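You operate a simulated robot arm through the tools that you are given. There is no shell and no other tool. Be economical: measure what you need, move in short steps, check, and stop when the job is done.

The job below is to be done with a simulated two-armed robot. You get a single attempt, and the scene is never put back.

## Task
Hold the grey-ended block, draw its knob off, sand the old glue away.
Fine: stand the knob on the rack; the sanding block goes back. Set down upright: tall knob, sanding block. What is to be rubbed or washed off counts as gone when no trace of it is left.
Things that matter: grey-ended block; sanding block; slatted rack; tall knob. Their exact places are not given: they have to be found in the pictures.

Only the result counts: the job must be done as asked and must still hold three seconds after the hand-in. Knocking over, shifting, dropping, spilling or breaking anything else fails it.

## Robot
Two 6-joint arms with two-finger parallel grippers on one trunk, on a base that drives. Base frame: it is fixed to the floor where the robot stands at the start and does not move with it; the origin is under the middle of the robot, x ahead of it, y to its left, z up. Lengths are in mm, angles in degrees, forces in N, time in s.
The left shoulder is at the start at [60, 187, 1172], the right one opposite. With the tool pointing down near the work surface each hand reaches from about 240 to 620 mm from the robot's upright axis, wherever it stands, measured 20 degrees to its own side. Places, roughly: sanding block (8x5x7 cm) [400, -500, 900]; slatted rack [600, -500, 900]. Payload 1.57 kg a hand.
The TCP of each hand is the grasp point between the finger pads, 30 mm short of the fingertips. In the tool frame z runs along the fingers and y along their closing line. Largest opening 110 mm; finger width 24, thickness 12; the body of the gripper, 48 by 112 mm, starts 78 mm behind the TCP.
Orientation is that of the tool frame in the base frame, as [roll, pitch, yaw] about the fixed x, y, z axes, in that order (R = Rz(yaw) Ry(pitch) Rx(roll)). With the fingers straight down and closing along the base's y, the tool's x points along the base's -x, its y along +y and its z along -z.

## Interface
- The arms move only by the tool move_arm. It takes "left_steps", "right_steps" or both (then of equal length, played together; a hand with none holds still); each is a list of rows, each an object of numbers (a shift or turn left out is 0, a gripper value left out holds the last): "x", "y", "z": the shift along the base's x, y, z in cm; "wx", "wy", "wz": the turn, a rotation vector about the base's x, y, z in degrees. In form: [{"x": .., "y": .., "z": .., "wx": .., "wy": .., "wz": ..}, ...]. A call has 1 to 10 rows; each row is the pose to reach, as a shift and turn from the pose commanded when the call began. "left_fingers" and "right_fingers" are, for a hand that has rows, the finger opening in cm, from 0 to 11, set as the call begins (left out, the last holds). A row lasts 0.2 s, in which the tool goes at most 50 mm and 8.6 degrees; a call with a longer step from one row to the next is refused whole, and so is a gripper value outside its range. Where a pose cannot be reached the arm comes as near as it can. A force on the tool above 70 N (or 10 N above the force at the start of the call, whichever is more), or a blocked arm, ends the call early, and 0.2 s more pass. Each finger travels about 153 mm/s and halts on what it meets, pressing with about 24 N; the grip force reading is that of the motor and also rises with nothing between the fingers. The clock runs only during rows and for 0.2 s after the last one: add rows that repeat a pose to give the fingers time. The reply holds the time, the measured pose of the TCP, the force on the tool along the base axes, the opening and the grip force, in the units named above and with some noise, with the torque about the TCP (base axes, N m) and any sound that the robot's microphone picked up.
- Cameras (640 x 400 px; columns grow to the right, rows downward): "scene" is now at [13.4, -31.1, 1724.9]; the picture's right is [-0.33, -0.94, -0.00], its down [-0.77, 0.27, -0.58] and it looks along [0.55, -0.19, -0.81] (base axes); focal length 292 px, centre (320, 200). "left" rides on the left gripper at [70, -16, -141] in its tool frame; the picture's right is [0.23, 0.97, 0.00], its down [-0.86, 0.20, -0.48] and it looks along [-0.47, 0.11, 0.88] (tool axes); focal length 222 px, centre (320, 200). "right" rides on the right gripper at [70, 16, -141] in its tool frame; the picture's right is [-0.23, 0.97, 0.00], its down [-0.86, -0.20, -0.48] and it looks along [-0.47, -0.11, 0.88] (tool axes); focal length 222 px, centre (320, 200).
- capture(camera): a new picture of that camera. The clock stands still meanwhile.
- move_column(by): slides the trunk up (or, below 0, down) by that many mm; the arms and the scene camera ride with it, the base frame stays. It gives what a move gives, with no picture.
- steer(legs): drives the robot by 1 to 6 legs, each [ahead, left, turn to the left] in mm, mm and degrees, along the robot's own axes; the way and the turn of a leg run together, so that a leg with both is an arc; at most 1500 mm and 180 degrees a leg. The arms and the cameras ride along, it lands a little off, and it stops where it bumps. It gives what a move gives.
- pan_tilt(pan, tilt): turns the head with the scene camera to pan (to the left, within 86 degrees either way) and tilt (down, from -29 to 69), counted from straight ahead of the robot. It gives what a move gives.
- point_at(camera, pixels): there is no depth. For up to 12 entries [column, row, z] of the newest picture of that camera ("zoom" is the newest enlarged one), the place [x, y] in the base frame at which the ray of that pixel passes the height z, good to about 2 mm, but the place of the scene camera against the robot may be out by one fixed shift of up to 25 mm in any direction. The clock stands still meanwhile.
- close_up(camera, box): a new picture of the part [left, top, right, bottom] of that camera's present view, enlarged. The clock stands still meanwhile.
- close_job(): hands the job in; it is judged then, once.

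Go step by step. Measure first, check grasps and placings, and put right what went wrong. The budget is 80 turns and 70 pictures, counting those below and the enlarged ones. Unless the task says otherwise, let go and move clear before handing in, and close with one line.

The tools are called after ">>>" as name(argument=value, ...) on one line, values as JSON. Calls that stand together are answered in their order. move_arm: Moves the arms, as the interface text tells. Its arguments: {"type":"object","properties":{"left_steps":{"type":"array"},"left_fingers":{"type":"number"},"right_steps":{"type":"array"},"right_fingers":{"type":"number"}},"required":[]} The other tools are called the same way: move_column (by) slides the trunk up or down; steer (legs) drives the base; pan_tilt (pan, tilt) turns the head that bears the scene camera; capture (camera) takes a picture; point_at (camera, pixels) gives the place at which the rays of pixels pass given heights; close_up (camera, box) takes an enlarged picture of a part of a camera's view; close_job () hands the job in.

At the start:

```text
clock: 0.0
left_tool_pos: [400.0, -64.7, 1174.7]
left_tool_rot: [-180.0, 0.0, 179.9]
left_wrist_force: [0.3, 0.4, -0.7]
left_wrist_torque: [-0.01, -0.02, 0.02]
left_grip_width: 110.0
left_gripper_force: 0.0
right_tool_pos: [271.9, -381.8, 1170.4]
right_tool_rot: [179.8, 0.0, 180.0]
right_wrist_force: [-0.5, 0.7, 0.7]
right_wrist_torque: [0.0, -0.03, -0.01]
right_grip_width: 110.1
right_gripper_force: 0.1
trunk travel left (down, up): [-800.0, 190.0]
robot x, y, heading: [1.4, 1.6, -0.0]
head pan, tilt: [-19.5, 54.4]
```

scene: 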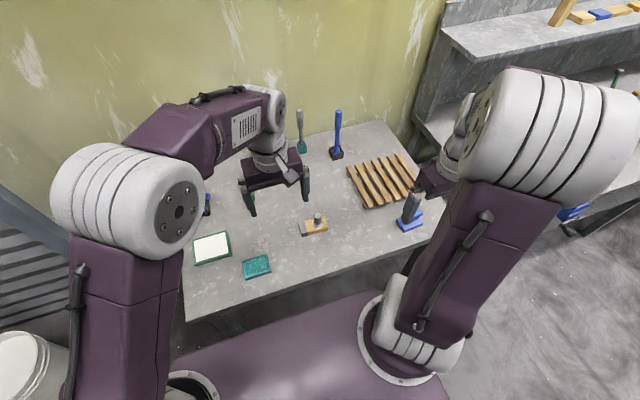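
right: 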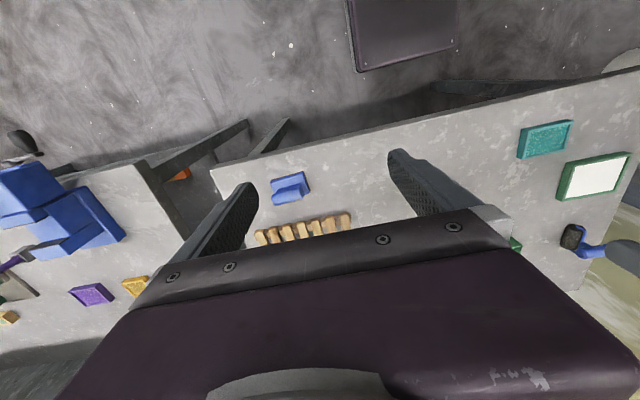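
left: 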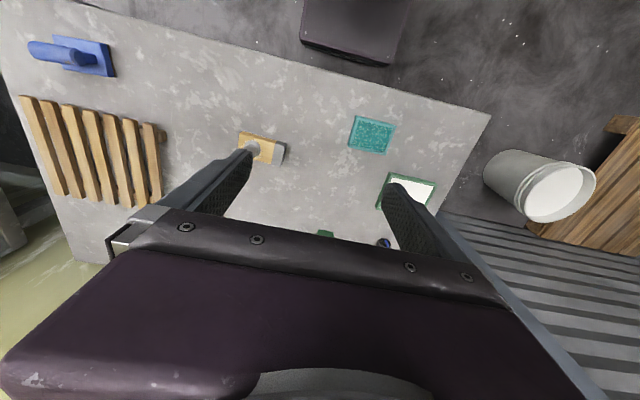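

The scene shows a small wooden block with a knob near (314,226), the rack near (385,180) and a blue item with a grey handle at (410,215). I'll zoom in to identify them.

>>> close_up(camera="scene", box=[270, 190, 350, 240])

>>> close_up(camera="scene", box=[330, 140, 450, 240])

>>> point_at(camera="scene", pixels=[[313, 230, 860], [410, 225, 860], [385, 180, 900], [256, 267, 860], [190, 318, 860], [380, 122, 860]])

>>> point_at(camera="left", pixels=[[260, 150, 860], [85, 57, 860], [95, 150, 860]])

>>> point_at(camera="right", pixels=[[290, 190, 860], [305, 228, 860], [545, 140, 860]])

```text
8.00 times, centred on (310, 215) of scene
```

zoom: 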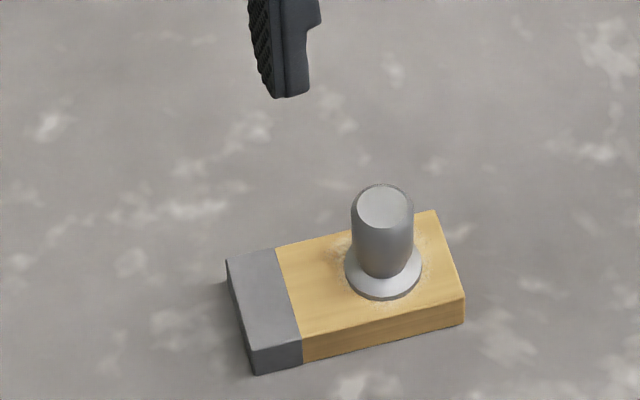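

```text
4.00 times, centred on (390, 190) of scene
```

zoom: 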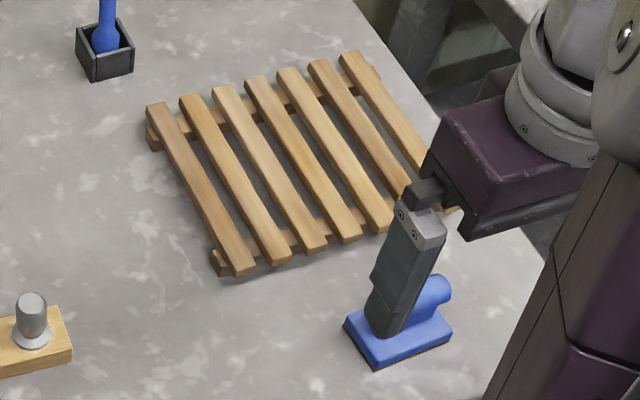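

```text
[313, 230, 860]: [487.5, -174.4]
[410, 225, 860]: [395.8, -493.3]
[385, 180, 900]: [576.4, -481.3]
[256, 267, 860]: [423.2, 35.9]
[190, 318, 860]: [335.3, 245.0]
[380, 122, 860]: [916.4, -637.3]
```

```text
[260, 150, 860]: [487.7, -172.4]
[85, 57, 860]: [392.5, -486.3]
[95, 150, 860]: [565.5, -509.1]
```

```text
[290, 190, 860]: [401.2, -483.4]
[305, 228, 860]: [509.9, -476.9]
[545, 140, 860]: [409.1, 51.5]
```

The target block (knob at zoom (382,235)), rack and blue sanding block are identified. Next I'll zoom the wrist views to fix the shapes and the table height.

>>> close_up(camera="left", box=[220, 120, 300, 170])

>>> close_up(camera="right", box=[240, 150, 368, 230])

>>> close_up(camera="left", box=[10, 15, 170, 215])

```text
8.00 times, centred on (260, 145) of left
```

zoom: 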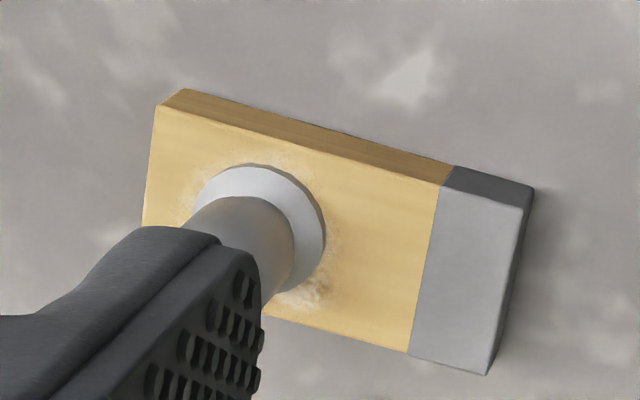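

```text
5.00 times, centred on (304, 190) of right
```

zoom: 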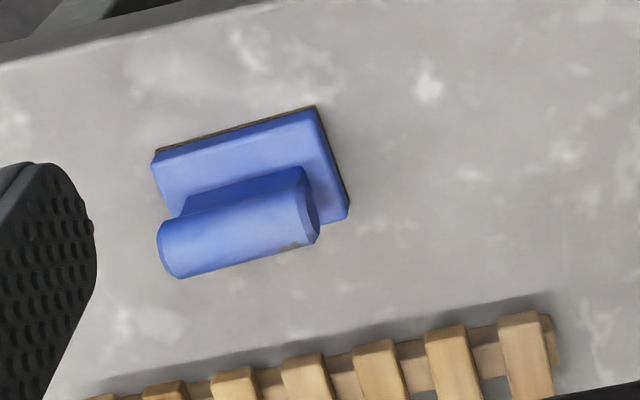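

```text
2.00 times, centred on (90, 115) of left
```

zoom: 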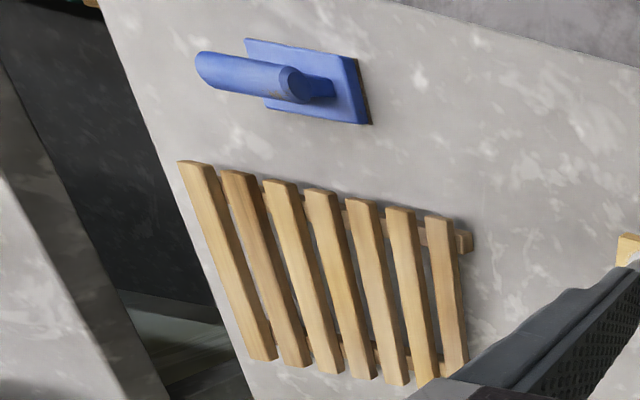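

The sanding block has a horizontal handle running nearly along y, and the block's grey end points towards +y. I'll strafe right 150 mm so both hands reach everything, then look again.

>>> steer(legs=[[0, -150, 0]])

>>> capture(camera="scene")

>>> capture(camera="left")

>>> capture(camera="right")

```text
clock: 1.4
left_tool_pos: [402.3, -212.9, 1176.0]
left_tool_rot: [-180.0, 0.0, 180.0]
left_wrist_force: [-0.3, -0.6, 0.3]
left_wrist_torque: [-0.04, 0.03, 0.03]
left_grip_width: 109.8
left_gripper_force: 0.1
right_tool_pos: [271.6, -530.8, 1171.9]
right_tool_rot: [-179.9, 0.0, 180.0]
right_wrist_force: [-0.4, -0.2, 0.6]
right_wrist_torque: [-0.04, -0.02, 0.0]
right_grip_width: 110.2
right_gripper_force: 0.2
trunk travel left (down, up): [-800.0, 190.0]
robot x, y, heading: [-0.4, -149.9, 0.3]
head pan, tilt: [-19.5, 54.4]
```

```text
61 pictures are left
```

scene: 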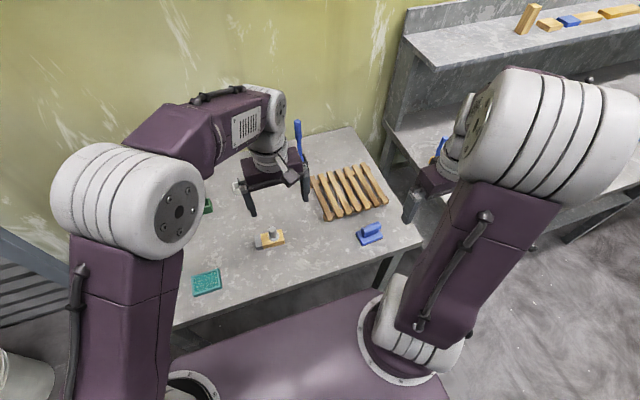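

```text
60 pictures are left
```

left: 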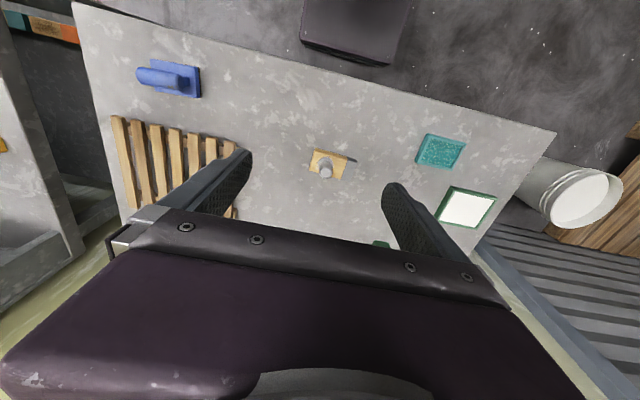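

```text
59 pictures are left
```

right: 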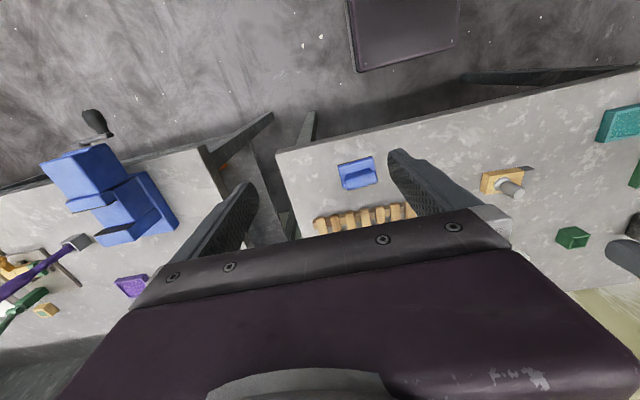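

Both wrist cameras see the block now (left (325,160), right (495,180)) and the sanding block (left (180,75), right (357,170)). I'll zoom both for triangulation.

>>> close_up(camera="left", box=[290, 135, 370, 185])

>>> point_at(camera="zoom", pixels=[[320, 200, 860], [1, 1, 860], [639, 1, 860], [1, 399, 860]])

>>> close_up(camera="right", box=[460, 150, 540, 200])

>>> point_at(camera="zoom", pixels=[[320, 200, 860], [1, 1, 860], [639, 1, 860], [1, 399, 860]])

>>> close_up(camera="left", box=[120, 40, 248, 120])

>>> close_up(camera="right", box=[300, 135, 428, 215])

```text
8.00 times, centred on (330, 160) of left
```

zoom: 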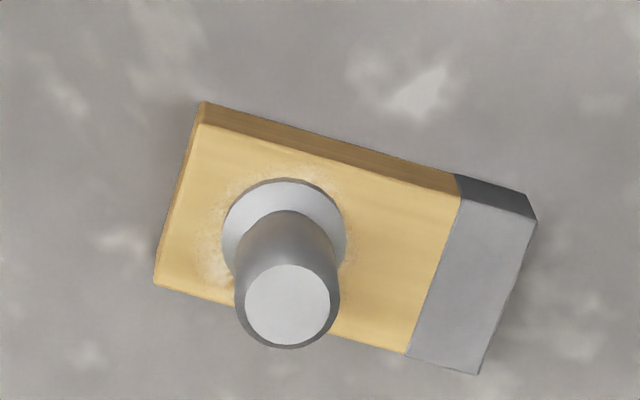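

```text
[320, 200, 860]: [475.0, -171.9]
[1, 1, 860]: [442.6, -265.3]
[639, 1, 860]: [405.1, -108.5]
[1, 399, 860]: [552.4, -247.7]
```

```text
8.00 times, centred on (500, 175) of right
```

zoom: 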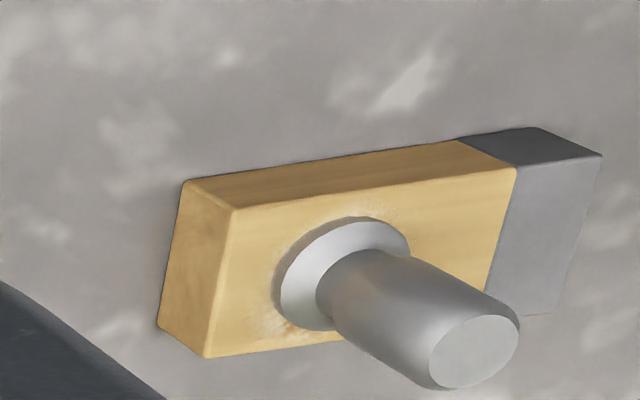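

```text
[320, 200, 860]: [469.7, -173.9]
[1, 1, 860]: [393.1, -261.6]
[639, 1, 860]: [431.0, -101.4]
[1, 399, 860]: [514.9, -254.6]
```

```text
5.00 times, centred on (184, 80) of left
```

zoom: 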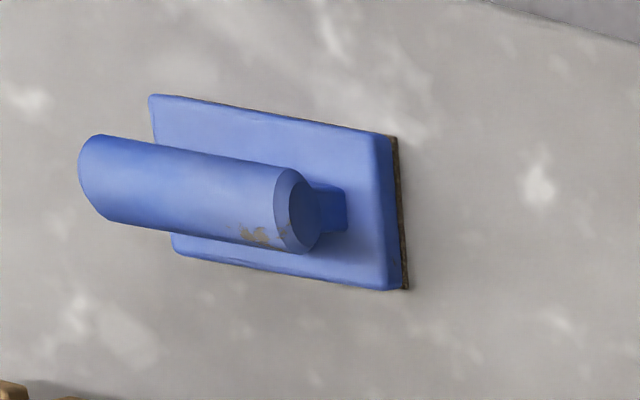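

```text
5.00 times, centred on (364, 175) of right
```

zoom: 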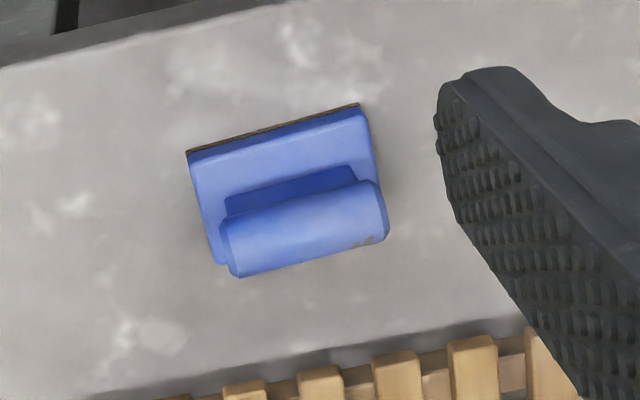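

I'll get the ray endpoints for the corners at two heights from both cameras.

>>> point_at(camera="left", pixels=[[315.4, 150.5, 880], [357.1, 162.75, 880], [349.75, 181.6, 880], [309.1, 170.5, 880], [315.4, 147.6, 860], [355.6, 159.1, 860], [326, 173, 940], [150, 59, 880], [197, 67, 880], [198, 98, 880], [177.6, 82, 920], [136.4, 76, 920]])

>>> point_at(camera="right", pixels=[[489.75, 176.25, 880], [535.25, 169.4, 880], [489.75, 176.25, 900], [485.6, 194.6, 880], [483.4, 172.6, 860], [527.1, 166, 860], [519.4, 194, 940], [337.4, 166, 880], [372, 156.4, 880], [337.4, 166, 900], [376, 177, 920], [346, 184.6, 920]])

>>> point_at(camera="left", pixels=[[315.4, 150.5, 900], [315.4, 147.6, 880], [326, 173, 960], [150, 59, 900], [177.6, 82, 940]])

```text
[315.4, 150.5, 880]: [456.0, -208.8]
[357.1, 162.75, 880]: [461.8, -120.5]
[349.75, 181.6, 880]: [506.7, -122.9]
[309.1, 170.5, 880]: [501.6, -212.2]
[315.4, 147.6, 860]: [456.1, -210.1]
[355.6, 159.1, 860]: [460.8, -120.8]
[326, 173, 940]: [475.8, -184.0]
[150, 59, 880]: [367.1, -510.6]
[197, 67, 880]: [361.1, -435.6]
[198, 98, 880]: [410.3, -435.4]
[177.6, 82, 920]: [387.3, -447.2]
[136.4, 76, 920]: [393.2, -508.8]
```

```text
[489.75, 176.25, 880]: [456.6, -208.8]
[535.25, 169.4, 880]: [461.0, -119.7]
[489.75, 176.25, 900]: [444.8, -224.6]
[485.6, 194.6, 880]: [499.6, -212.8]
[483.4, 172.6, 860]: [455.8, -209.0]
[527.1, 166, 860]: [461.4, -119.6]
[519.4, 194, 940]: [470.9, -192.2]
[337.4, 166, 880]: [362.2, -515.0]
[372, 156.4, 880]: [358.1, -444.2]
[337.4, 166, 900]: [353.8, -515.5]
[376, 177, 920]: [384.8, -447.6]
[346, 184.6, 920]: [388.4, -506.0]
```

```text
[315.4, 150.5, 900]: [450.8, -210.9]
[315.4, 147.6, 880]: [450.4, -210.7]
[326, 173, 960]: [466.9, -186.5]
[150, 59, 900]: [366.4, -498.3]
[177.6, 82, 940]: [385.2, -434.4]
```

Triangulation gives the table at z≈860 and the block top at 880. The block centre is (481,-166) with the grey end at y≈-121..-143, and the knob is at (480,-182) with its top at about 928. First I'll turn both hands so they close along x, and bring the left over the grey end.

>>> move_arm(left_steps=[{"x": 0.8, "y": 1, "wz": -8.5}, {"x": 1.6, "y": 2, "wz": -17}, {"x": 2.4, "y": 3, "wz": -25.5}, {"x": 3.2, "y": 4, "wz": -34}, {"x": 4, "y": 5, "wz": -42.5}, {"x": 4.8, "y": 6, "wz": -51}, {"x": 5.6, "y": 7, "wz": -59.5}, {"x": 6.4, "y": 8, "wz": -68}, {"x": 7.2, "y": 9, "wz": -76.5}, {"x": 8, "y": 10, "wz": -85}], right_steps=[{"wz": 8.5}, {"wz": 17}, {"wz": 25.5}, {"wz": 34}, {"wz": 42.5}, {"wz": 51}, {"wz": 59.5}, {"wz": 68}, {"wz": 76.5}, {"wz": 85}], left_fingers=7.5)

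```text
clock: 3.6
left_tool_pos: [482.1, -113.3, 1176.6]
left_tool_rot: [-179.8, 0.0, 94.9]
left_wrist_force: [0.6, 0.1, -0.5]
left_wrist_torque: [-0.02, 0.0, -0.01]
left_grip_width: 75.3
left_gripper_force: 0.0
right_tool_pos: [272.7, -530.8, 1170.5]
right_tool_rot: [-180.0, 0.0, -94.8]
right_wrist_force: [-0.4, 0.7, 0.8]
right_wrist_torque: [-0.02, 0.0, -0.01]
right_grip_width: 109.7
right_gripper_force: 0.1
trunk travel left (down, up): [-800.0, 190.0]
robot x, y, heading: [-1.4, -145.5, -0.2]
head pan, tilt: [-19.5, 54.4]
```

Turns went well; the left hand is at (482,-113,1176). Now I'll tilt the left 25° away from the right hand, lower it to a hover, and check.

>>> move_arm(left_steps=[{"z": -4, "wx": -5, "wy": -0.07, "wz": -1.7}, {"z": -8, "wx": -10, "wy": -0.14, "wz": -3.4}, {"z": -12, "wx": -15, "wy": -0.2, "wz": -5.1}, {"z": -16, "wx": -20, "wy": -0.3, "wz": -6.8}, {"x": 0.2, "y": -0.6, "z": -20.2, "wx": -25.1, "wy": -0.35, "wz": -8.5}, {"x": 0.2, "y": -0.6, "z": -21.6, "wx": -25.1, "wy": -0.35, "wz": -8.5}])

>>> capture(camera="left")

>>> capture(camera="scene")

```text
clock: 5.0
left_tool_pos: [482.5, -120.2, 959.7]
left_tool_rot: [180.0, 25.2, 86.5]
left_wrist_force: [-0.3, 0.1, -1.0]
left_wrist_torque: [0.01, -0.02, 0.02]
left_grip_width: 74.9
left_gripper_force: 0.1
right_tool_pos: [271.2, -531.3, 1169.8]
right_tool_rot: [-179.9, 0.1, -95.0]
right_wrist_force: [0.6, 0.1, -0.2]
right_wrist_torque: [0.04, -0.01, 0.0]
right_grip_width: 109.7
right_gripper_force: 0.1
trunk travel left (down, up): [-800.0, 190.0]
robot x, y, heading: [1.3, -146.2, -0.1]
head pan, tilt: [-19.5, 54.4]
```

```text
54 pictures are left
```

left: 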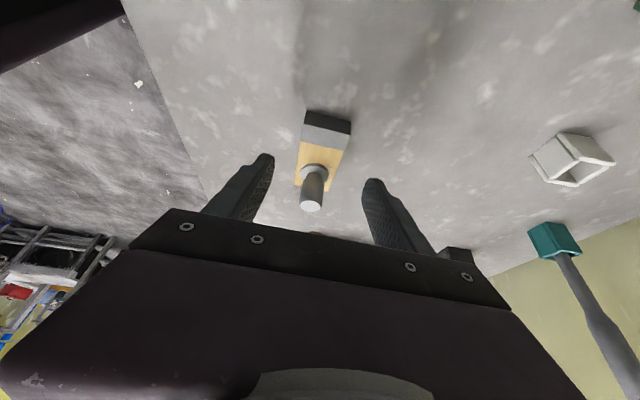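

```text
53 pictures are left
```

scene: 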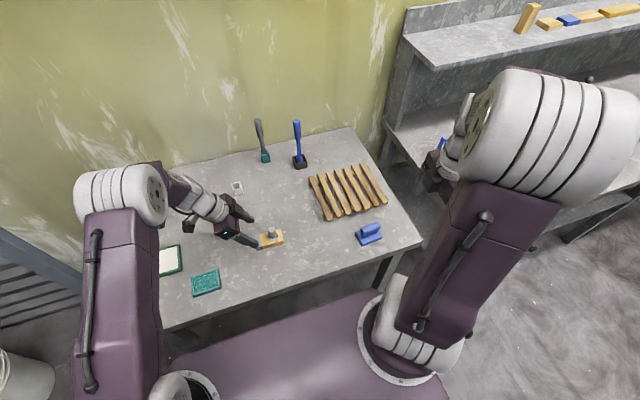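

The fingers straddle the block's grey end (325,125), centred. Lowering and closing.

>>> move_arm(left_steps=[{"z": -3.5}, {"z": -5.4}, {"z": -6.4}])

>>> move_arm(left_steps=[{}, {}, {}], left_fingers=3)

>>> capture(camera="left")

```text
clock: 5.8
left_tool_pos: [483.7, -121.0, 896.8]
left_tool_rot: [179.9, 25.2, 86.4]
left_wrist_force: [-0.6, 0.2, 0.1]
left_wrist_torque: [-0.01, 0.01, -0.03]
left_grip_width: 75.1
left_gripper_force: 0.0
right_tool_pos: [271.2, -532.9, 1171.1]
right_tool_rot: [-180.0, 0.0, -95.1]
right_wrist_force: [-0.3, 0.3, -0.1]
right_wrist_torque: [0.0, 0.01, 0.01]
right_grip_width: 109.8
right_gripper_force: 0.1
trunk travel left (down, up): [-800.0, 190.0]
robot x, y, heading: [0.5, -145.7, 0.0]
head pan, tilt: [-19.5, 54.4]
```

```text
clock: 6.6
left_tool_pos: [484.1, -120.9, 897.3]
left_tool_rot: [-180.0, 25.1, 86.4]
left_wrist_force: [-0.2, 0.9, 0.2]
left_wrist_torque: [0.02, 0.0, 0.02]
left_grip_width: 44.0
left_gripper_force: 24.4
right_tool_pos: [271.0, -533.2, 1170.1]
right_tool_rot: [-179.9, 0.0, -95.0]
right_wrist_force: [0.4, -0.9, 0.3]
right_wrist_torque: [0.0, 0.03, -0.02]
right_grip_width: 110.1
right_gripper_force: 0.0
trunk travel left (down, up): [-800.0, 190.0]
robot x, y, heading: [2.3, -151.0, -0.0]
head pan, tilt: [-19.5, 54.4]
```

```text
52 pictures are left
```

left: 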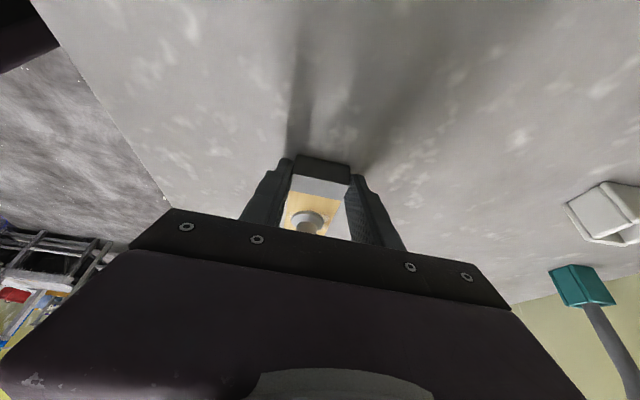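

The grey end is held at 44 mm. Now the right hand goes over the knob at (480,-182).

>>> move_arm(right_steps=[{"x": 2.3, "y": 3.9}, {"x": 4.6, "y": 7.8}, {"x": 6.9, "y": 11.7}, {"x": 9.2, "y": 15.6}, {"x": 11.5, "y": 19.5}, {"x": 13.8, "y": 23.4}, {"x": 16.1, "y": 27.3}, {"x": 18.4, "y": 31.2}, {"x": 20.9, "y": 35.1}, {"x": 20.9, "y": 35.1, "z": -4}], right_fingers=6)

>>> capture(camera="right")

>>> capture(camera="scene")

```text
clock: 8.8
left_tool_pos: [484.0, -120.0, 898.2]
left_tool_rot: [179.9, 25.1, 86.4]
left_wrist_force: [0.1, 0.4, -0.3]
left_wrist_torque: [-0.03, -0.04, 0.03]
left_grip_width: 44.0
left_gripper_force: 24.1
right_tool_pos: [482.2, -180.4, 1131.3]
right_tool_rot: [-180.0, 0.0, -95.0]
right_wrist_force: [0.2, 0.6, -1.1]
right_wrist_torque: [0.0, 0.0, -0.02]
right_grip_width: 60.0
right_gripper_force: 0.0
trunk travel left (down, up): [-800.0, 190.0]
robot x, y, heading: [-2.0, -145.5, 0.1]
head pan, tilt: [-19.5, 54.4]
```

```text
51 pictures are left
```

right: 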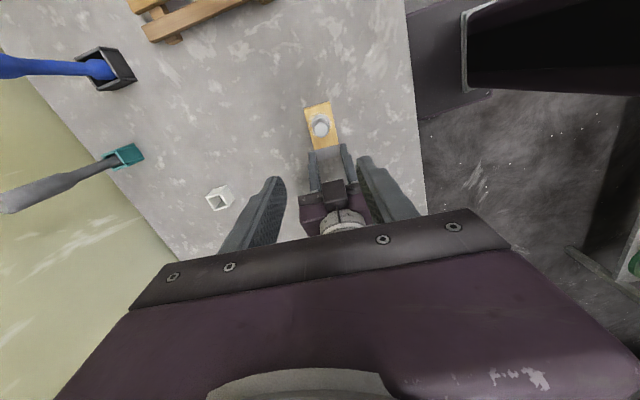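

```text
50 pictures are left
```

scene: 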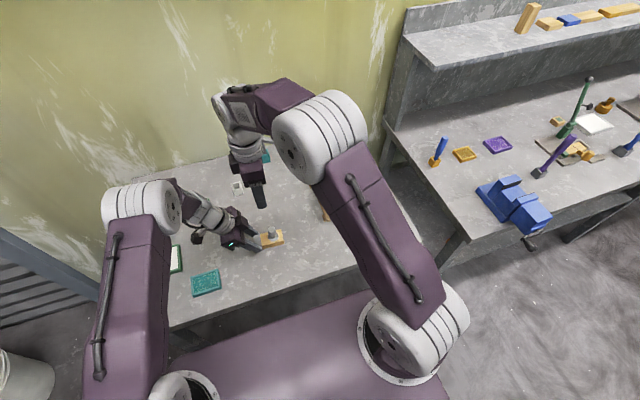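

The knob top shows near (320,128) in the right view. I'll measure it closely before descending.

>>> close_up(camera="right", box=[280, 90, 360, 140])

>>> point_at(camera="right", pixels=[[320, 129, 928], [320, 129, 910], [329, 102, 880], [305, 107, 880]])

```text
8.00 times, centred on (320, 115) of right
```

zoom: 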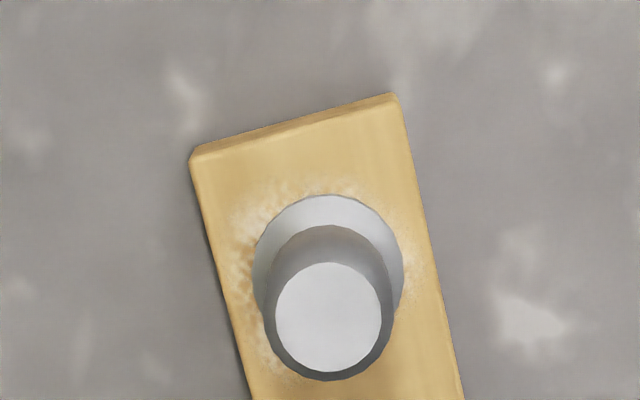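

```text
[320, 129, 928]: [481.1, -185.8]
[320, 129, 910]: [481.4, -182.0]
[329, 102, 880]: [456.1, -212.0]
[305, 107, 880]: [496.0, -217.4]
```

The knob axis is at about (480.5,-184). I'll descend with fingertips just above the flange (TCP 922) and close.

>>> move_arm(right_steps=[{"x": -0.1, "y": -0.3, "z": -4.5}, {"x": -0.1, "y": -0.3, "z": -9}, {"x": -0.1, "y": -0.3, "z": -13.5}, {"x": -0.1, "y": -0.3, "z": -17.5}, {"x": -0.1, "y": -0.3, "z": -19.7}, {"x": -0.1, "y": -0.3, "z": -20.9}])

>>> move_arm(right_steps=[{}, {}, {}], right_fingers=1)

>>> capture(camera="right")

```text
clock: 10.2
left_tool_pos: [482.3, -120.1, 895.7]
left_tool_rot: [180.0, 25.1, 86.4]
left_wrist_force: [-0.6, -0.5, 0.0]
left_wrist_torque: [0.04, -0.03, 0.03]
left_grip_width: 44.0
left_gripper_force: 24.3
right_tool_pos: [478.7, -184.1, 920.4]
right_tool_rot: [180.0, 0.1, -94.9]
right_wrist_force: [0.4, 0.3, -0.4]
right_wrist_torque: [0.0, 0.01, 0.0]
right_grip_width: 59.8
right_gripper_force: 0.0
trunk travel left (down, up): [-800.0, 190.0]
robot x, y, heading: [-0.3, -150.3, 0.1]
head pan, tilt: [-19.5, 54.4]
```

```text
clock: 11.0
left_tool_pos: [483.4, -120.6, 896.3]
left_tool_rot: [180.0, 25.2, 86.4]
left_wrist_force: [0.2, 0.2, 0.4]
left_wrist_torque: [0.01, -0.01, 0.0]
left_grip_width: 44.0
left_gripper_force: 24.2
right_tool_pos: [478.5, -183.8, 921.0]
right_tool_rot: [-180.0, 0.0, -95.0]
right_wrist_force: [-0.2, 0.2, -0.5]
right_wrist_torque: [-0.04, 0.01, -0.01]
right_grip_width: 24.9
right_gripper_force: 23.6
trunk travel left (down, up): [-800.0, 190.0]
robot x, y, heading: [3.6, -147.0, -0.1]
head pan, tilt: [-19.5, 54.4]
```

```text
48 pictures are left
```

right: 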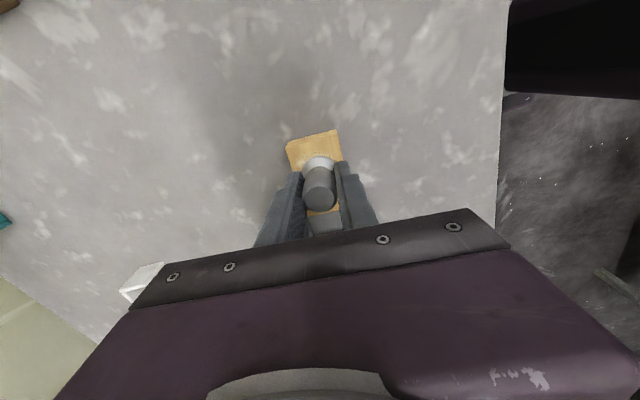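

The knob is gripped at 24.9 mm with 24 N. Drawing it straight up slowly.

>>> move_arm(right_steps=[{"z": 0.3}, {"z": 0.6}, {"z": 1}, {"z": 1.5}, {"z": 2.2}, {"z": 3.2}, {"z": 4.5}, {"z": 6}])

>>> capture(camera="right")

>>> capture(camera="left")

```text
clock: 12.8
left_tool_pos: [483.8, -121.2, 896.8]
left_tool_rot: [-180.0, 25.1, 86.4]
left_wrist_force: [0.5, 0.4, -0.1]
left_wrist_torque: [0.0, 0.02, 0.02]
left_grip_width: 43.8
left_gripper_force: 23.8
right_tool_pos: [479.2, -183.9, 980.5]
right_tool_rot: [-180.0, 0.0, -95.0]
right_wrist_force: [0.0, 0.0, 0.3]
right_wrist_torque: [-0.01, -0.01, 0.01]
right_grip_width: 24.9
right_gripper_force: 23.9
trunk travel left (down, up): [-800.0, 190.0]
robot x, y, heading: [2.0, -151.2, 0.2]
head pan, tilt: [-19.5, 54.4]
```

```text
47 pictures are left
```

right: 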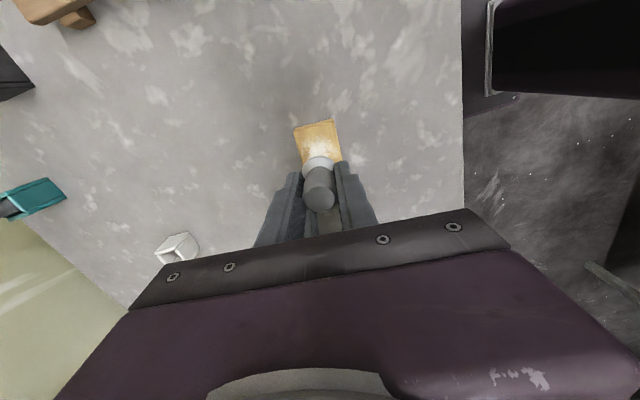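

```text
46 pictures are left
```

left: 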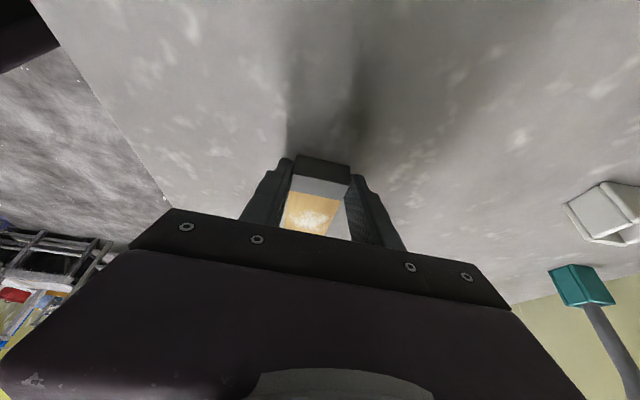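

The knob came off cleanly and the glue patch is visible on the wood. I'll raise the knob and carry it towards the rack for a look.

>>> move_arm(right_steps=[{"z": 5}, {"z": 10}, {"z": 14, "y": -2}, {"z": 15, "y": -6.5}, {"z": 15, "y": -11}, {"z": 15, "y": -15.5}, {"z": 15, "y": -20}, {"z": 15, "y": -24.5}, {"z": 15, "y": -28}])

>>> capture(camera="right")

>>> capture(camera="scene")

```text
clock: 14.8
left_tool_pos: [482.6, -120.9, 896.4]
left_tool_rot: [-180.0, 25.0, 86.5]
left_wrist_force: [-0.4, -0.7, 0.2]
left_wrist_torque: [0.01, 0.0, -0.04]
left_grip_width: 43.4
left_gripper_force: 24.0
right_tool_pos: [477.4, -464.4, 1128.7]
right_tool_rot: [180.0, 0.1, -94.9]
right_wrist_force: [-0.7, -0.1, -0.3]
right_wrist_torque: [-0.01, 0.0, -0.01]
right_grip_width: 24.8
right_gripper_force: 24.2
trunk travel left (down, up): [-800.0, 190.0]
robot x, y, heading: [1.0, -151.5, -0.2]
head pan, tilt: [-19.5, 54.4]
```

```text
45 pictures are left
```

right: 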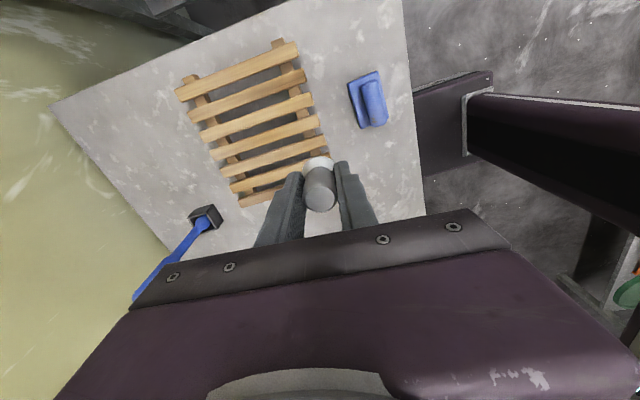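

```text
44 pictures are left
```

scene: 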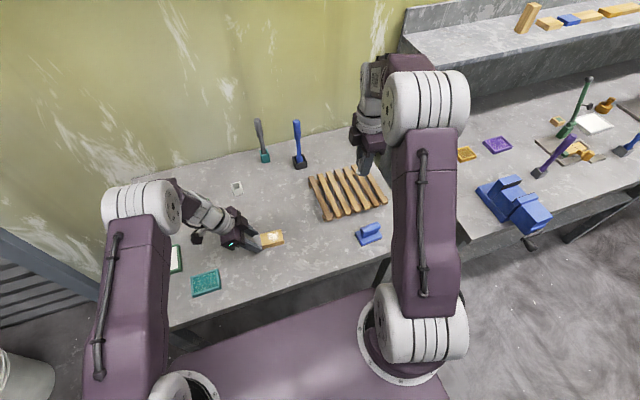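

I'll zoom the rack to measure slats; the rack spans right view (175..330, 40..205).

>>> close_up(camera="right", box=[170, 30, 346, 140])

>>> point_at(camera="right", pixels=[[176, 92, 885], [297, 43, 885], [239, 200, 885], [329, 155, 885], [176, 92, 860], [297, 43, 860], [204, 137, 885], [312, 96, 885]])

>>> close_up(camera="scene", box=[300, 160, 396, 220])

>>> point_at(camera="scene", pixels=[[328, 220, 885], [386, 204, 885], [284, 240, 880], [262, 249, 880]])

```text
3.64 times, centred on (258, 85) of right
```

zoom: 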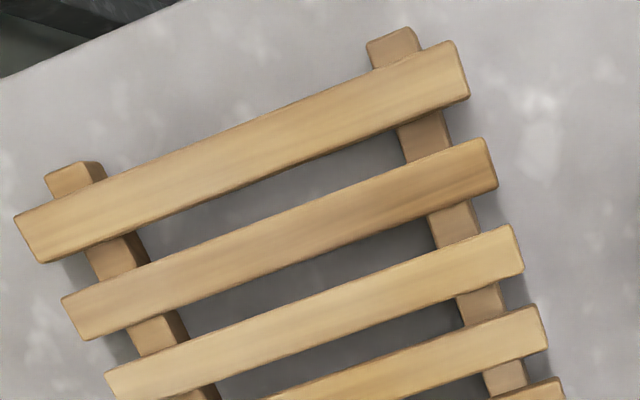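

```text
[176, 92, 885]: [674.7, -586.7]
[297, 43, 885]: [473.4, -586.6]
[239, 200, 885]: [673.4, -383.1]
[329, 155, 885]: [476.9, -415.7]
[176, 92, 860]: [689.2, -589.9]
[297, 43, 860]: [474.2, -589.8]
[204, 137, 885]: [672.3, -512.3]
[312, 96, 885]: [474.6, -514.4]
```

```text
6.67 times, centred on (348, 190) of scene
```

zoom: 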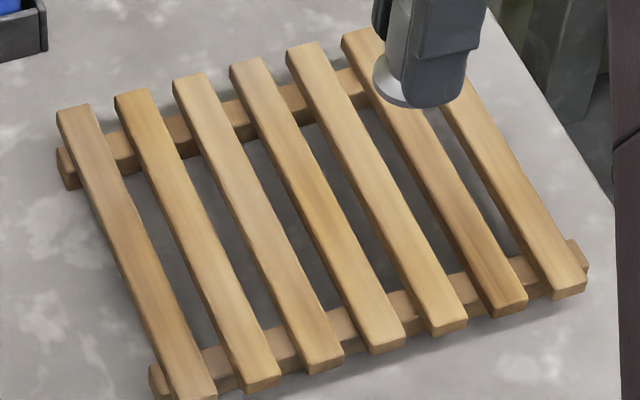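

```text
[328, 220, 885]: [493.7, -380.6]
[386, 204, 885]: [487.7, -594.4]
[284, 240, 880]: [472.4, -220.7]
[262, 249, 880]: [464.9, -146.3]
```

Rack x is 474–674, y≈-590..-383, top at about 884. I'll query slat edges precisely and look at the knob's underside.

>>> point_at(camera="right", pixels=[[293.8, 41.5, 884], [299.3, 56.7, 884], [303.4, 68, 884], [306.7, 80.9, 884], [310.3, 91.9, 884], [313.8, 104.8, 884], [317.1, 113.9, 884], [320.7, 124.9, 884]])

>>> close_up(camera="right", box=[180, 100, 356, 210])

>>> close_up(camera="scene", box=[346, 154, 386, 179])

```text
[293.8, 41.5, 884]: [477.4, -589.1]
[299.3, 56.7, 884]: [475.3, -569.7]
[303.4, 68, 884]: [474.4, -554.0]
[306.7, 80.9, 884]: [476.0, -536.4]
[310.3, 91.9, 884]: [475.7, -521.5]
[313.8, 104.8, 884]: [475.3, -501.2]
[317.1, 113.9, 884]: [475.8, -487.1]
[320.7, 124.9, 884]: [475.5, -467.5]
```

```text
3.64 times, centred on (268, 155) of right
```

zoom: 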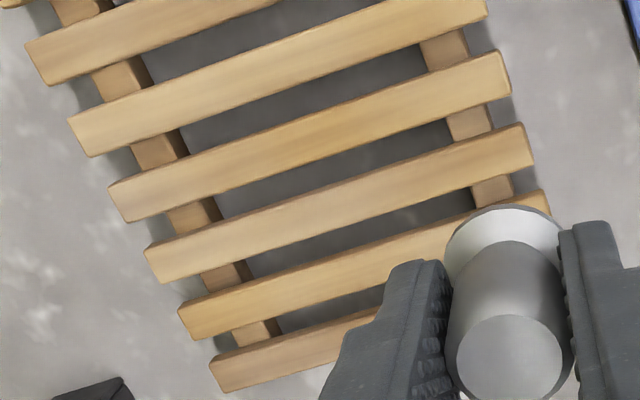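

```text
16.00 times, centred on (366, 166) of scene
```

zoom: 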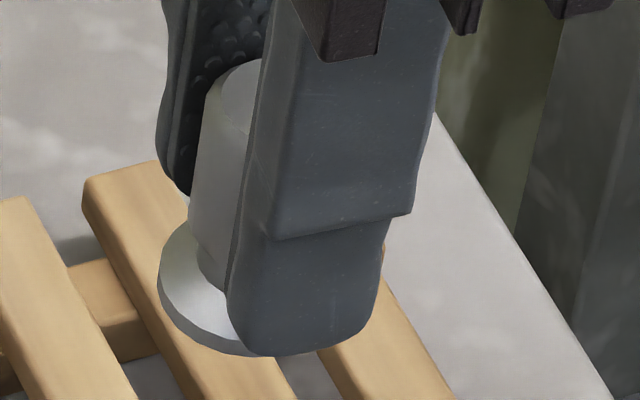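

Slat gap 3–4 is centred at y≈-494 (14 mm wide), so the flange will straddle it well. Moving to (540,-494), to just above.

>>> move_arm(right_steps=[{"x": 3, "y": -1.5}, {"x": 6.1, "y": -3}, {"x": 6.1, "y": -3, "z": -4.5}, {"x": 6.1, "y": -3, "z": -9}, {"x": 6.1, "y": -3, "z": -13.5}, {"x": 6.1, "y": -3, "z": -17.5}, {"x": 6.1, "y": -3, "z": -19.3}])

>>> capture(camera="right")

>>> close_up(camera="scene", box=[330, 165, 394, 205])

```text
clock: 16.4
left_tool_pos: [483.0, -121.0, 896.4]
left_tool_rot: [-180.0, 25.1, 86.4]
left_wrist_force: [-0.5, 0.2, -0.7]
left_wrist_torque: [0.04, 0.01, -0.03]
left_grip_width: 44.0
left_gripper_force: 24.0
right_tool_pos: [539.6, -495.2, 936.5]
right_tool_rot: [-180.0, 0.0, -95.0]
right_wrist_force: [-0.4, 1.1, -0.4]
right_wrist_torque: [-0.03, 0.0, 0.02]
right_grip_width: 24.8
right_gripper_force: 23.9
trunk travel left (down, up): [-800.0, 190.0]
robot x, y, heading: [3.1, -149.3, 0.0]
head pan, tilt: [-19.5, 54.4]
```

```text
39 pictures are left
```

right: 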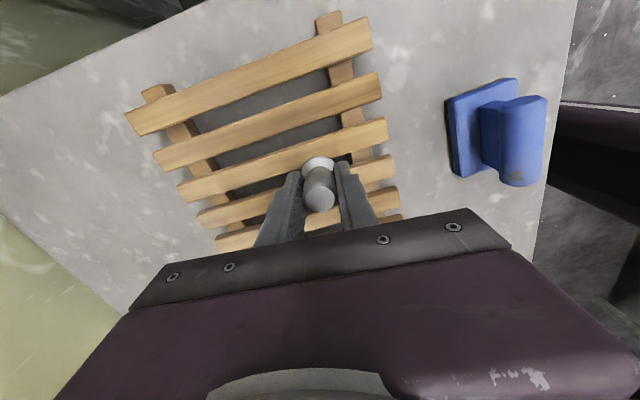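

```text
10.00 times, centred on (362, 185) of scene
```

zoom: 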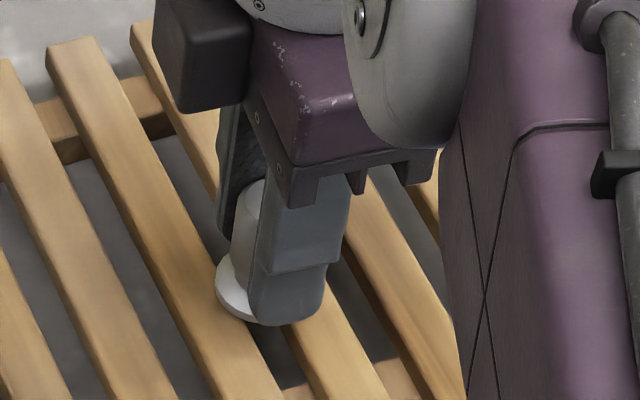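

The knob is aligned over the gap (scene zoom (240,290)). I'll lower gently and watch the force.

>>> move_arm(right_steps=[{"z": -0.3}, {"z": -0.6}, {"z": -0.8}])

>>> move_arm(right_steps=[{"z": -0.1}, {"z": -0.2}])

>>> close_up(camera="scene", box=[338, 180, 370, 200])

```text
clock: 17.2
left_tool_pos: [483.0, -119.9, 897.0]
left_tool_rot: [180.0, 25.1, 86.4]
left_wrist_force: [0.2, 0.0, 0.8]
left_wrist_torque: [0.01, -0.06, 0.02]
left_grip_width: 43.9
left_gripper_force: 23.9
right_tool_pos: [540.2, -493.6, 929.2]
right_tool_rot: [-180.0, 0.0, -95.0]
right_wrist_force: [0.3, -0.1, -1.0]
right_wrist_torque: [0.0, -0.02, 0.03]
right_grip_width: 24.9
right_gripper_force: 24.6
trunk travel left (down, up): [-800.0, 190.0]
robot x, y, heading: [-1.0, -150.7, -0.1]
head pan, tilt: [-19.5, 54.4]
```

```text
clock: 17.8
left_tool_pos: [483.0, -119.7, 897.1]
left_tool_rot: [180.0, 25.2, 86.4]
left_wrist_force: [0.1, -0.5, -0.7]
left_wrist_torque: [0.02, -0.03, 0.01]
left_grip_width: 43.9
left_gripper_force: 23.6
right_tool_pos: [539.6, -495.1, 928.5]
right_tool_rot: [-179.9, 0.1, -95.0]
right_wrist_force: [0.7, -0.4, 4.5]
right_wrist_torque: [-0.02, 0.02, -0.04]
right_grip_width: 25.1
right_gripper_force: 24.4
trunk travel left (down, up): [-800.0, 190.0]
robot x, y, heading: [0.6, -150.9, -0.0]
head pan, tilt: [-19.5, 54.4]
```

```text
16.00 times, centred on (354, 190) of scene
```

zoom: 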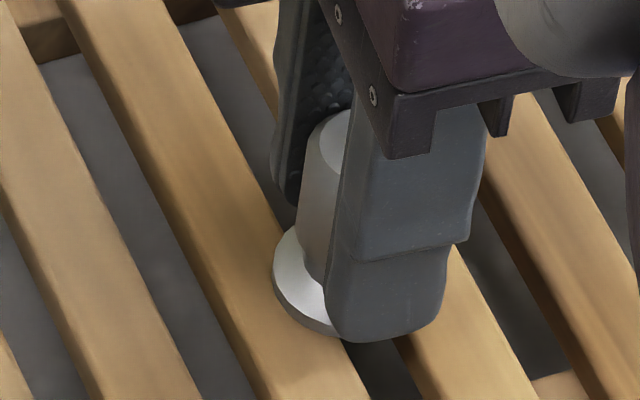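

Contact shows as 4.5 N upward at z≈928, and the flange straddles the gap. Releasing and rising.

>>> move_arm(right_steps=[{}, {}, {}], right_fingers=6)

>>> move_arm(right_steps=[{"z": 2}, {"z": 5}, {"z": 9.5}, {"z": 14}])

>>> capture(camera="right")

```text
clock: 18.6
left_tool_pos: [482.8, -121.1, 896.4]
left_tool_rot: [180.0, 25.2, 86.4]
left_wrist_force: [0.2, -0.3, -0.4]
left_wrist_torque: [0.06, 0.0, 0.01]
left_grip_width: 44.0
left_gripper_force: 23.8
right_tool_pos: [539.7, -494.0, 926.8]
right_tool_rot: [179.9, 0.0, -95.0]
right_wrist_force: [0.3, 0.1, -0.2]
right_wrist_torque: [-0.01, -0.04, -0.01]
right_grip_width: 60.1
right_gripper_force: 0.1
trunk travel left (down, up): [-800.0, 190.0]
robot x, y, heading: [-0.8, -150.5, 0.1]
head pan, tilt: [-19.5, 54.4]
```

```text
clock: 19.6
left_tool_pos: [481.9, -119.8, 897.6]
left_tool_rot: [179.9, 25.2, 86.3]
left_wrist_force: [0.0, 0.0, -0.1]
left_wrist_torque: [0.04, -0.01, -0.01]
left_grip_width: 44.0
left_gripper_force: 24.5
right_tool_pos: [540.6, -492.9, 1069.8]
right_tool_rot: [179.9, 0.0, -94.9]
right_wrist_force: [-0.2, 0.2, 0.7]
right_wrist_torque: [0.01, -0.01, -0.01]
right_grip_width: 60.1
right_gripper_force: 0.1
trunk travel left (down, up): [-800.0, 190.0]
robot x, y, heading: [-3.6, -149.7, 0.2]
head pan, tilt: [-19.5, 54.4]
```

```text
36 pictures are left
```

right: 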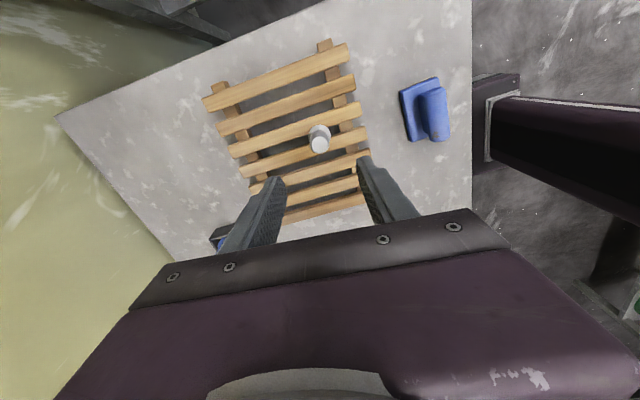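

The knob stands on the rack. Now I'll refine the sanding block's pose from this view.

>>> close_up(camera="right", box=[385, 70, 465, 150])

```text
5.00 times, centred on (425, 110) of right
```

zoom: 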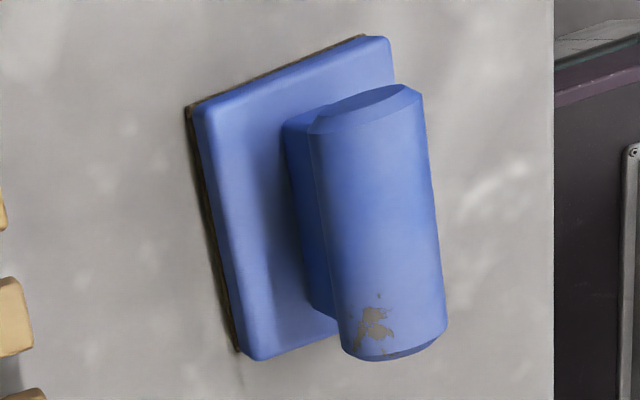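

>>> point_at(camera="right", pixels=[[400, 91.4, 873], [438.6, 77.6, 873], [411, 142, 873], [434, 92.4, 918], [438.5, 137, 918]])

```text
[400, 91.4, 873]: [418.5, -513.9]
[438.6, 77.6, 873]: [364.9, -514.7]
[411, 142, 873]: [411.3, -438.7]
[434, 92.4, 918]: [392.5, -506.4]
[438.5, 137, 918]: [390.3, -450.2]
```

The sanding block is centred at (389.5,-477), handle axis z≈918 and yawed about 5°. Moving over it with +10° yaw, then down.

>>> move_arm(right_steps=[{"x": -4, "y": 0.4, "wz": 3}, {"x": -8, "y": 0.9, "wz": 6}, {"x": -12, "y": 1.3, "wz": 9}, {"x": -15.05, "y": 1.7, "wz": 10}, {"x": -15.05, "y": 1.7, "z": -4.5, "wz": 10}, {"x": -15.05, "y": 1.7, "z": -9, "wz": 10}])

>>> capture(camera="right")

```text
clock: 21.0
left_tool_pos: [482.7, -122.1, 896.6]
left_tool_rot: [-180.0, 24.8, 86.3]
left_wrist_force: [0.1, 0.1, -0.5]
left_wrist_torque: [0.03, 0.02, 0.03]
left_grip_width: 43.8
left_gripper_force: 23.9
right_tool_pos: [390.2, -477.1, 979.6]
right_tool_rot: [-180.0, 0.0, -84.9]
right_wrist_force: [-0.1, -0.5, -0.2]
right_wrist_torque: [0.05, 0.0, 0.03]
right_grip_width: 60.0
right_gripper_force: 0.0
trunk travel left (down, up): [-800.0, 190.0]
robot x, y, heading: [3.0, -149.0, 0.1]
head pan, tilt: [-19.5, 54.4]
```

```text
34 pictures are left
```

right: 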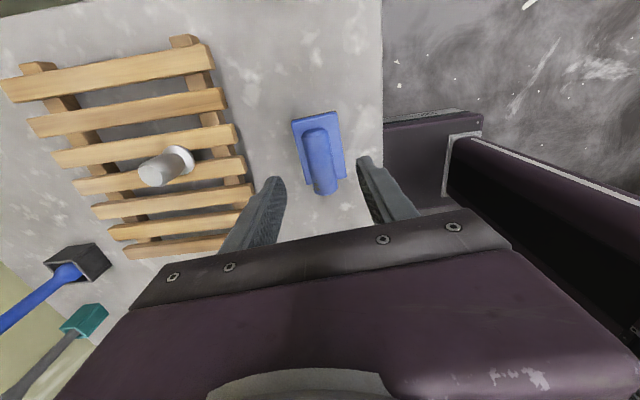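

Handle is centred between the fingers (320,165). Descending and gripping.

>>> move_arm(right_steps=[{"z": -4}, {"z": -5.5}, {"z": -6.4}])

>>> move_arm(right_steps=[{}, {}, {}], right_fingers=1)

>>> capture(camera="right")

```text
clock: 21.8
left_tool_pos: [483.1, -120.3, 896.6]
left_tool_rot: [180.0, 25.1, 86.4]
left_wrist_force: [-0.3, 0.4, 1.1]
left_wrist_torque: [0.0, 0.07, -0.02]
left_grip_width: 43.8
left_gripper_force: 23.9
right_tool_pos: [390.0, -475.4, 915.6]
right_tool_rot: [180.0, 0.0, -85.0]
right_wrist_force: [0.3, -0.2, -0.3]
right_wrist_torque: [-0.03, -0.01, 0.0]
right_grip_width: 59.9
right_gripper_force: 0.1
trunk travel left (down, up): [-800.0, 190.0]
robot x, y, heading: [-1.2, -152.7, -0.1]
head pan, tilt: [-19.5, 54.4]
```

```text
clock: 22.6
left_tool_pos: [482.8, -121.5, 896.7]
left_tool_rot: [180.0, 25.2, 86.3]
left_wrist_force: [-0.8, -1.0, -0.5]
left_wrist_torque: [0.04, 0.02, -0.02]
left_grip_width: 43.8
left_gripper_force: 23.9
right_tool_pos: [390.4, -476.1, 914.9]
right_tool_rot: [180.0, 0.0, -85.0]
right_wrist_force: [0.1, 0.1, -0.2]
right_wrist_torque: [-0.01, 0.02, 0.0]
right_grip_width: 24.7
right_gripper_force: 23.8
trunk travel left (down, up): [-800.0, 190.0]
robot x, y, heading: [-0.5, -151.4, 0.0]
head pan, tilt: [-19.5, 54.4]
```

```text
33 pictures are left
```

right: 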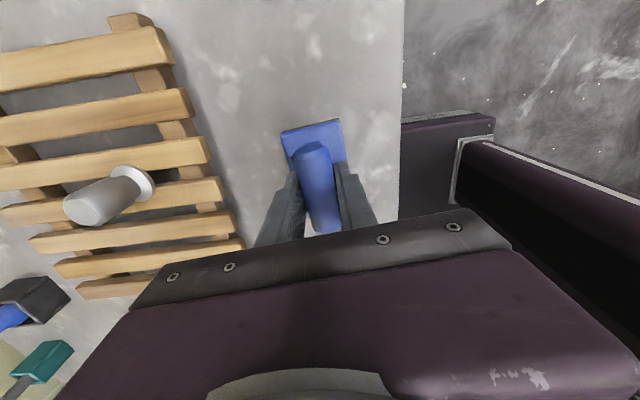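

Sanding block gripped (24.7 mm; TCP 915 with its base at 860). I'll lift it and carry it over the block, aligning the yaw.

>>> move_arm(right_steps=[{"z": 3}, {"z": 7}, {"z": 10, "y": 2}, {"x": 1.5, "y": 6, "z": 10, "wz": -1.5}, {"x": 3, "y": 10.4, "z": 10, "wz": -3}, {"x": 4.5, "y": 14.8, "z": 10, "wz": -4.5}, {"x": 6, "y": 19.2, "z": 10, "wz": -6}, {"x": 7.5, "y": 23.5, "z": 10, "wz": -7.5}, {"x": 8.8, "y": 27, "z": 10, "wz": -8.5}, {"x": 9, "y": 28.5, "z": 10, "wz": -8.5}])

>>> capture(camera="right")

>>> capture(camera="scene")

```text
clock: 24.8
left_tool_pos: [482.3, -120.1, 895.9]
left_tool_rot: [179.9, 25.2, 86.4]
left_wrist_force: [0.0, 0.5, 0.0]
left_wrist_torque: [0.0, 0.01, 0.01]
left_grip_width: 43.9
left_gripper_force: 24.1
right_tool_pos: [478.7, -191.2, 1014.3]
right_tool_rot: [179.9, 0.0, -93.5]
right_wrist_force: [-0.3, 0.3, -1.0]
right_wrist_torque: [0.02, -0.05, 0.03]
right_grip_width: 24.9
right_gripper_force: 24.1
trunk travel left (down, up): [-800.0, 190.0]
robot x, y, heading: [1.3, -151.7, -0.2]
head pan, tilt: [-19.5, 54.4]
```

```text
32 pictures are left
```

right: 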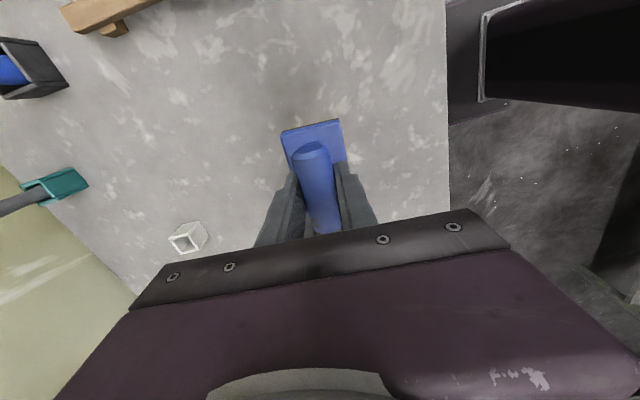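

```text
31 pictures are left
```

scene: 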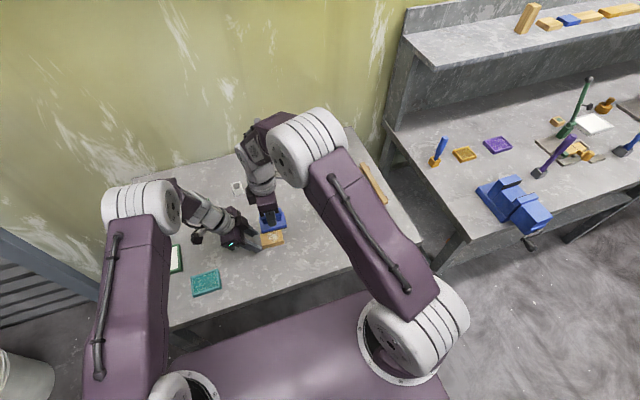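

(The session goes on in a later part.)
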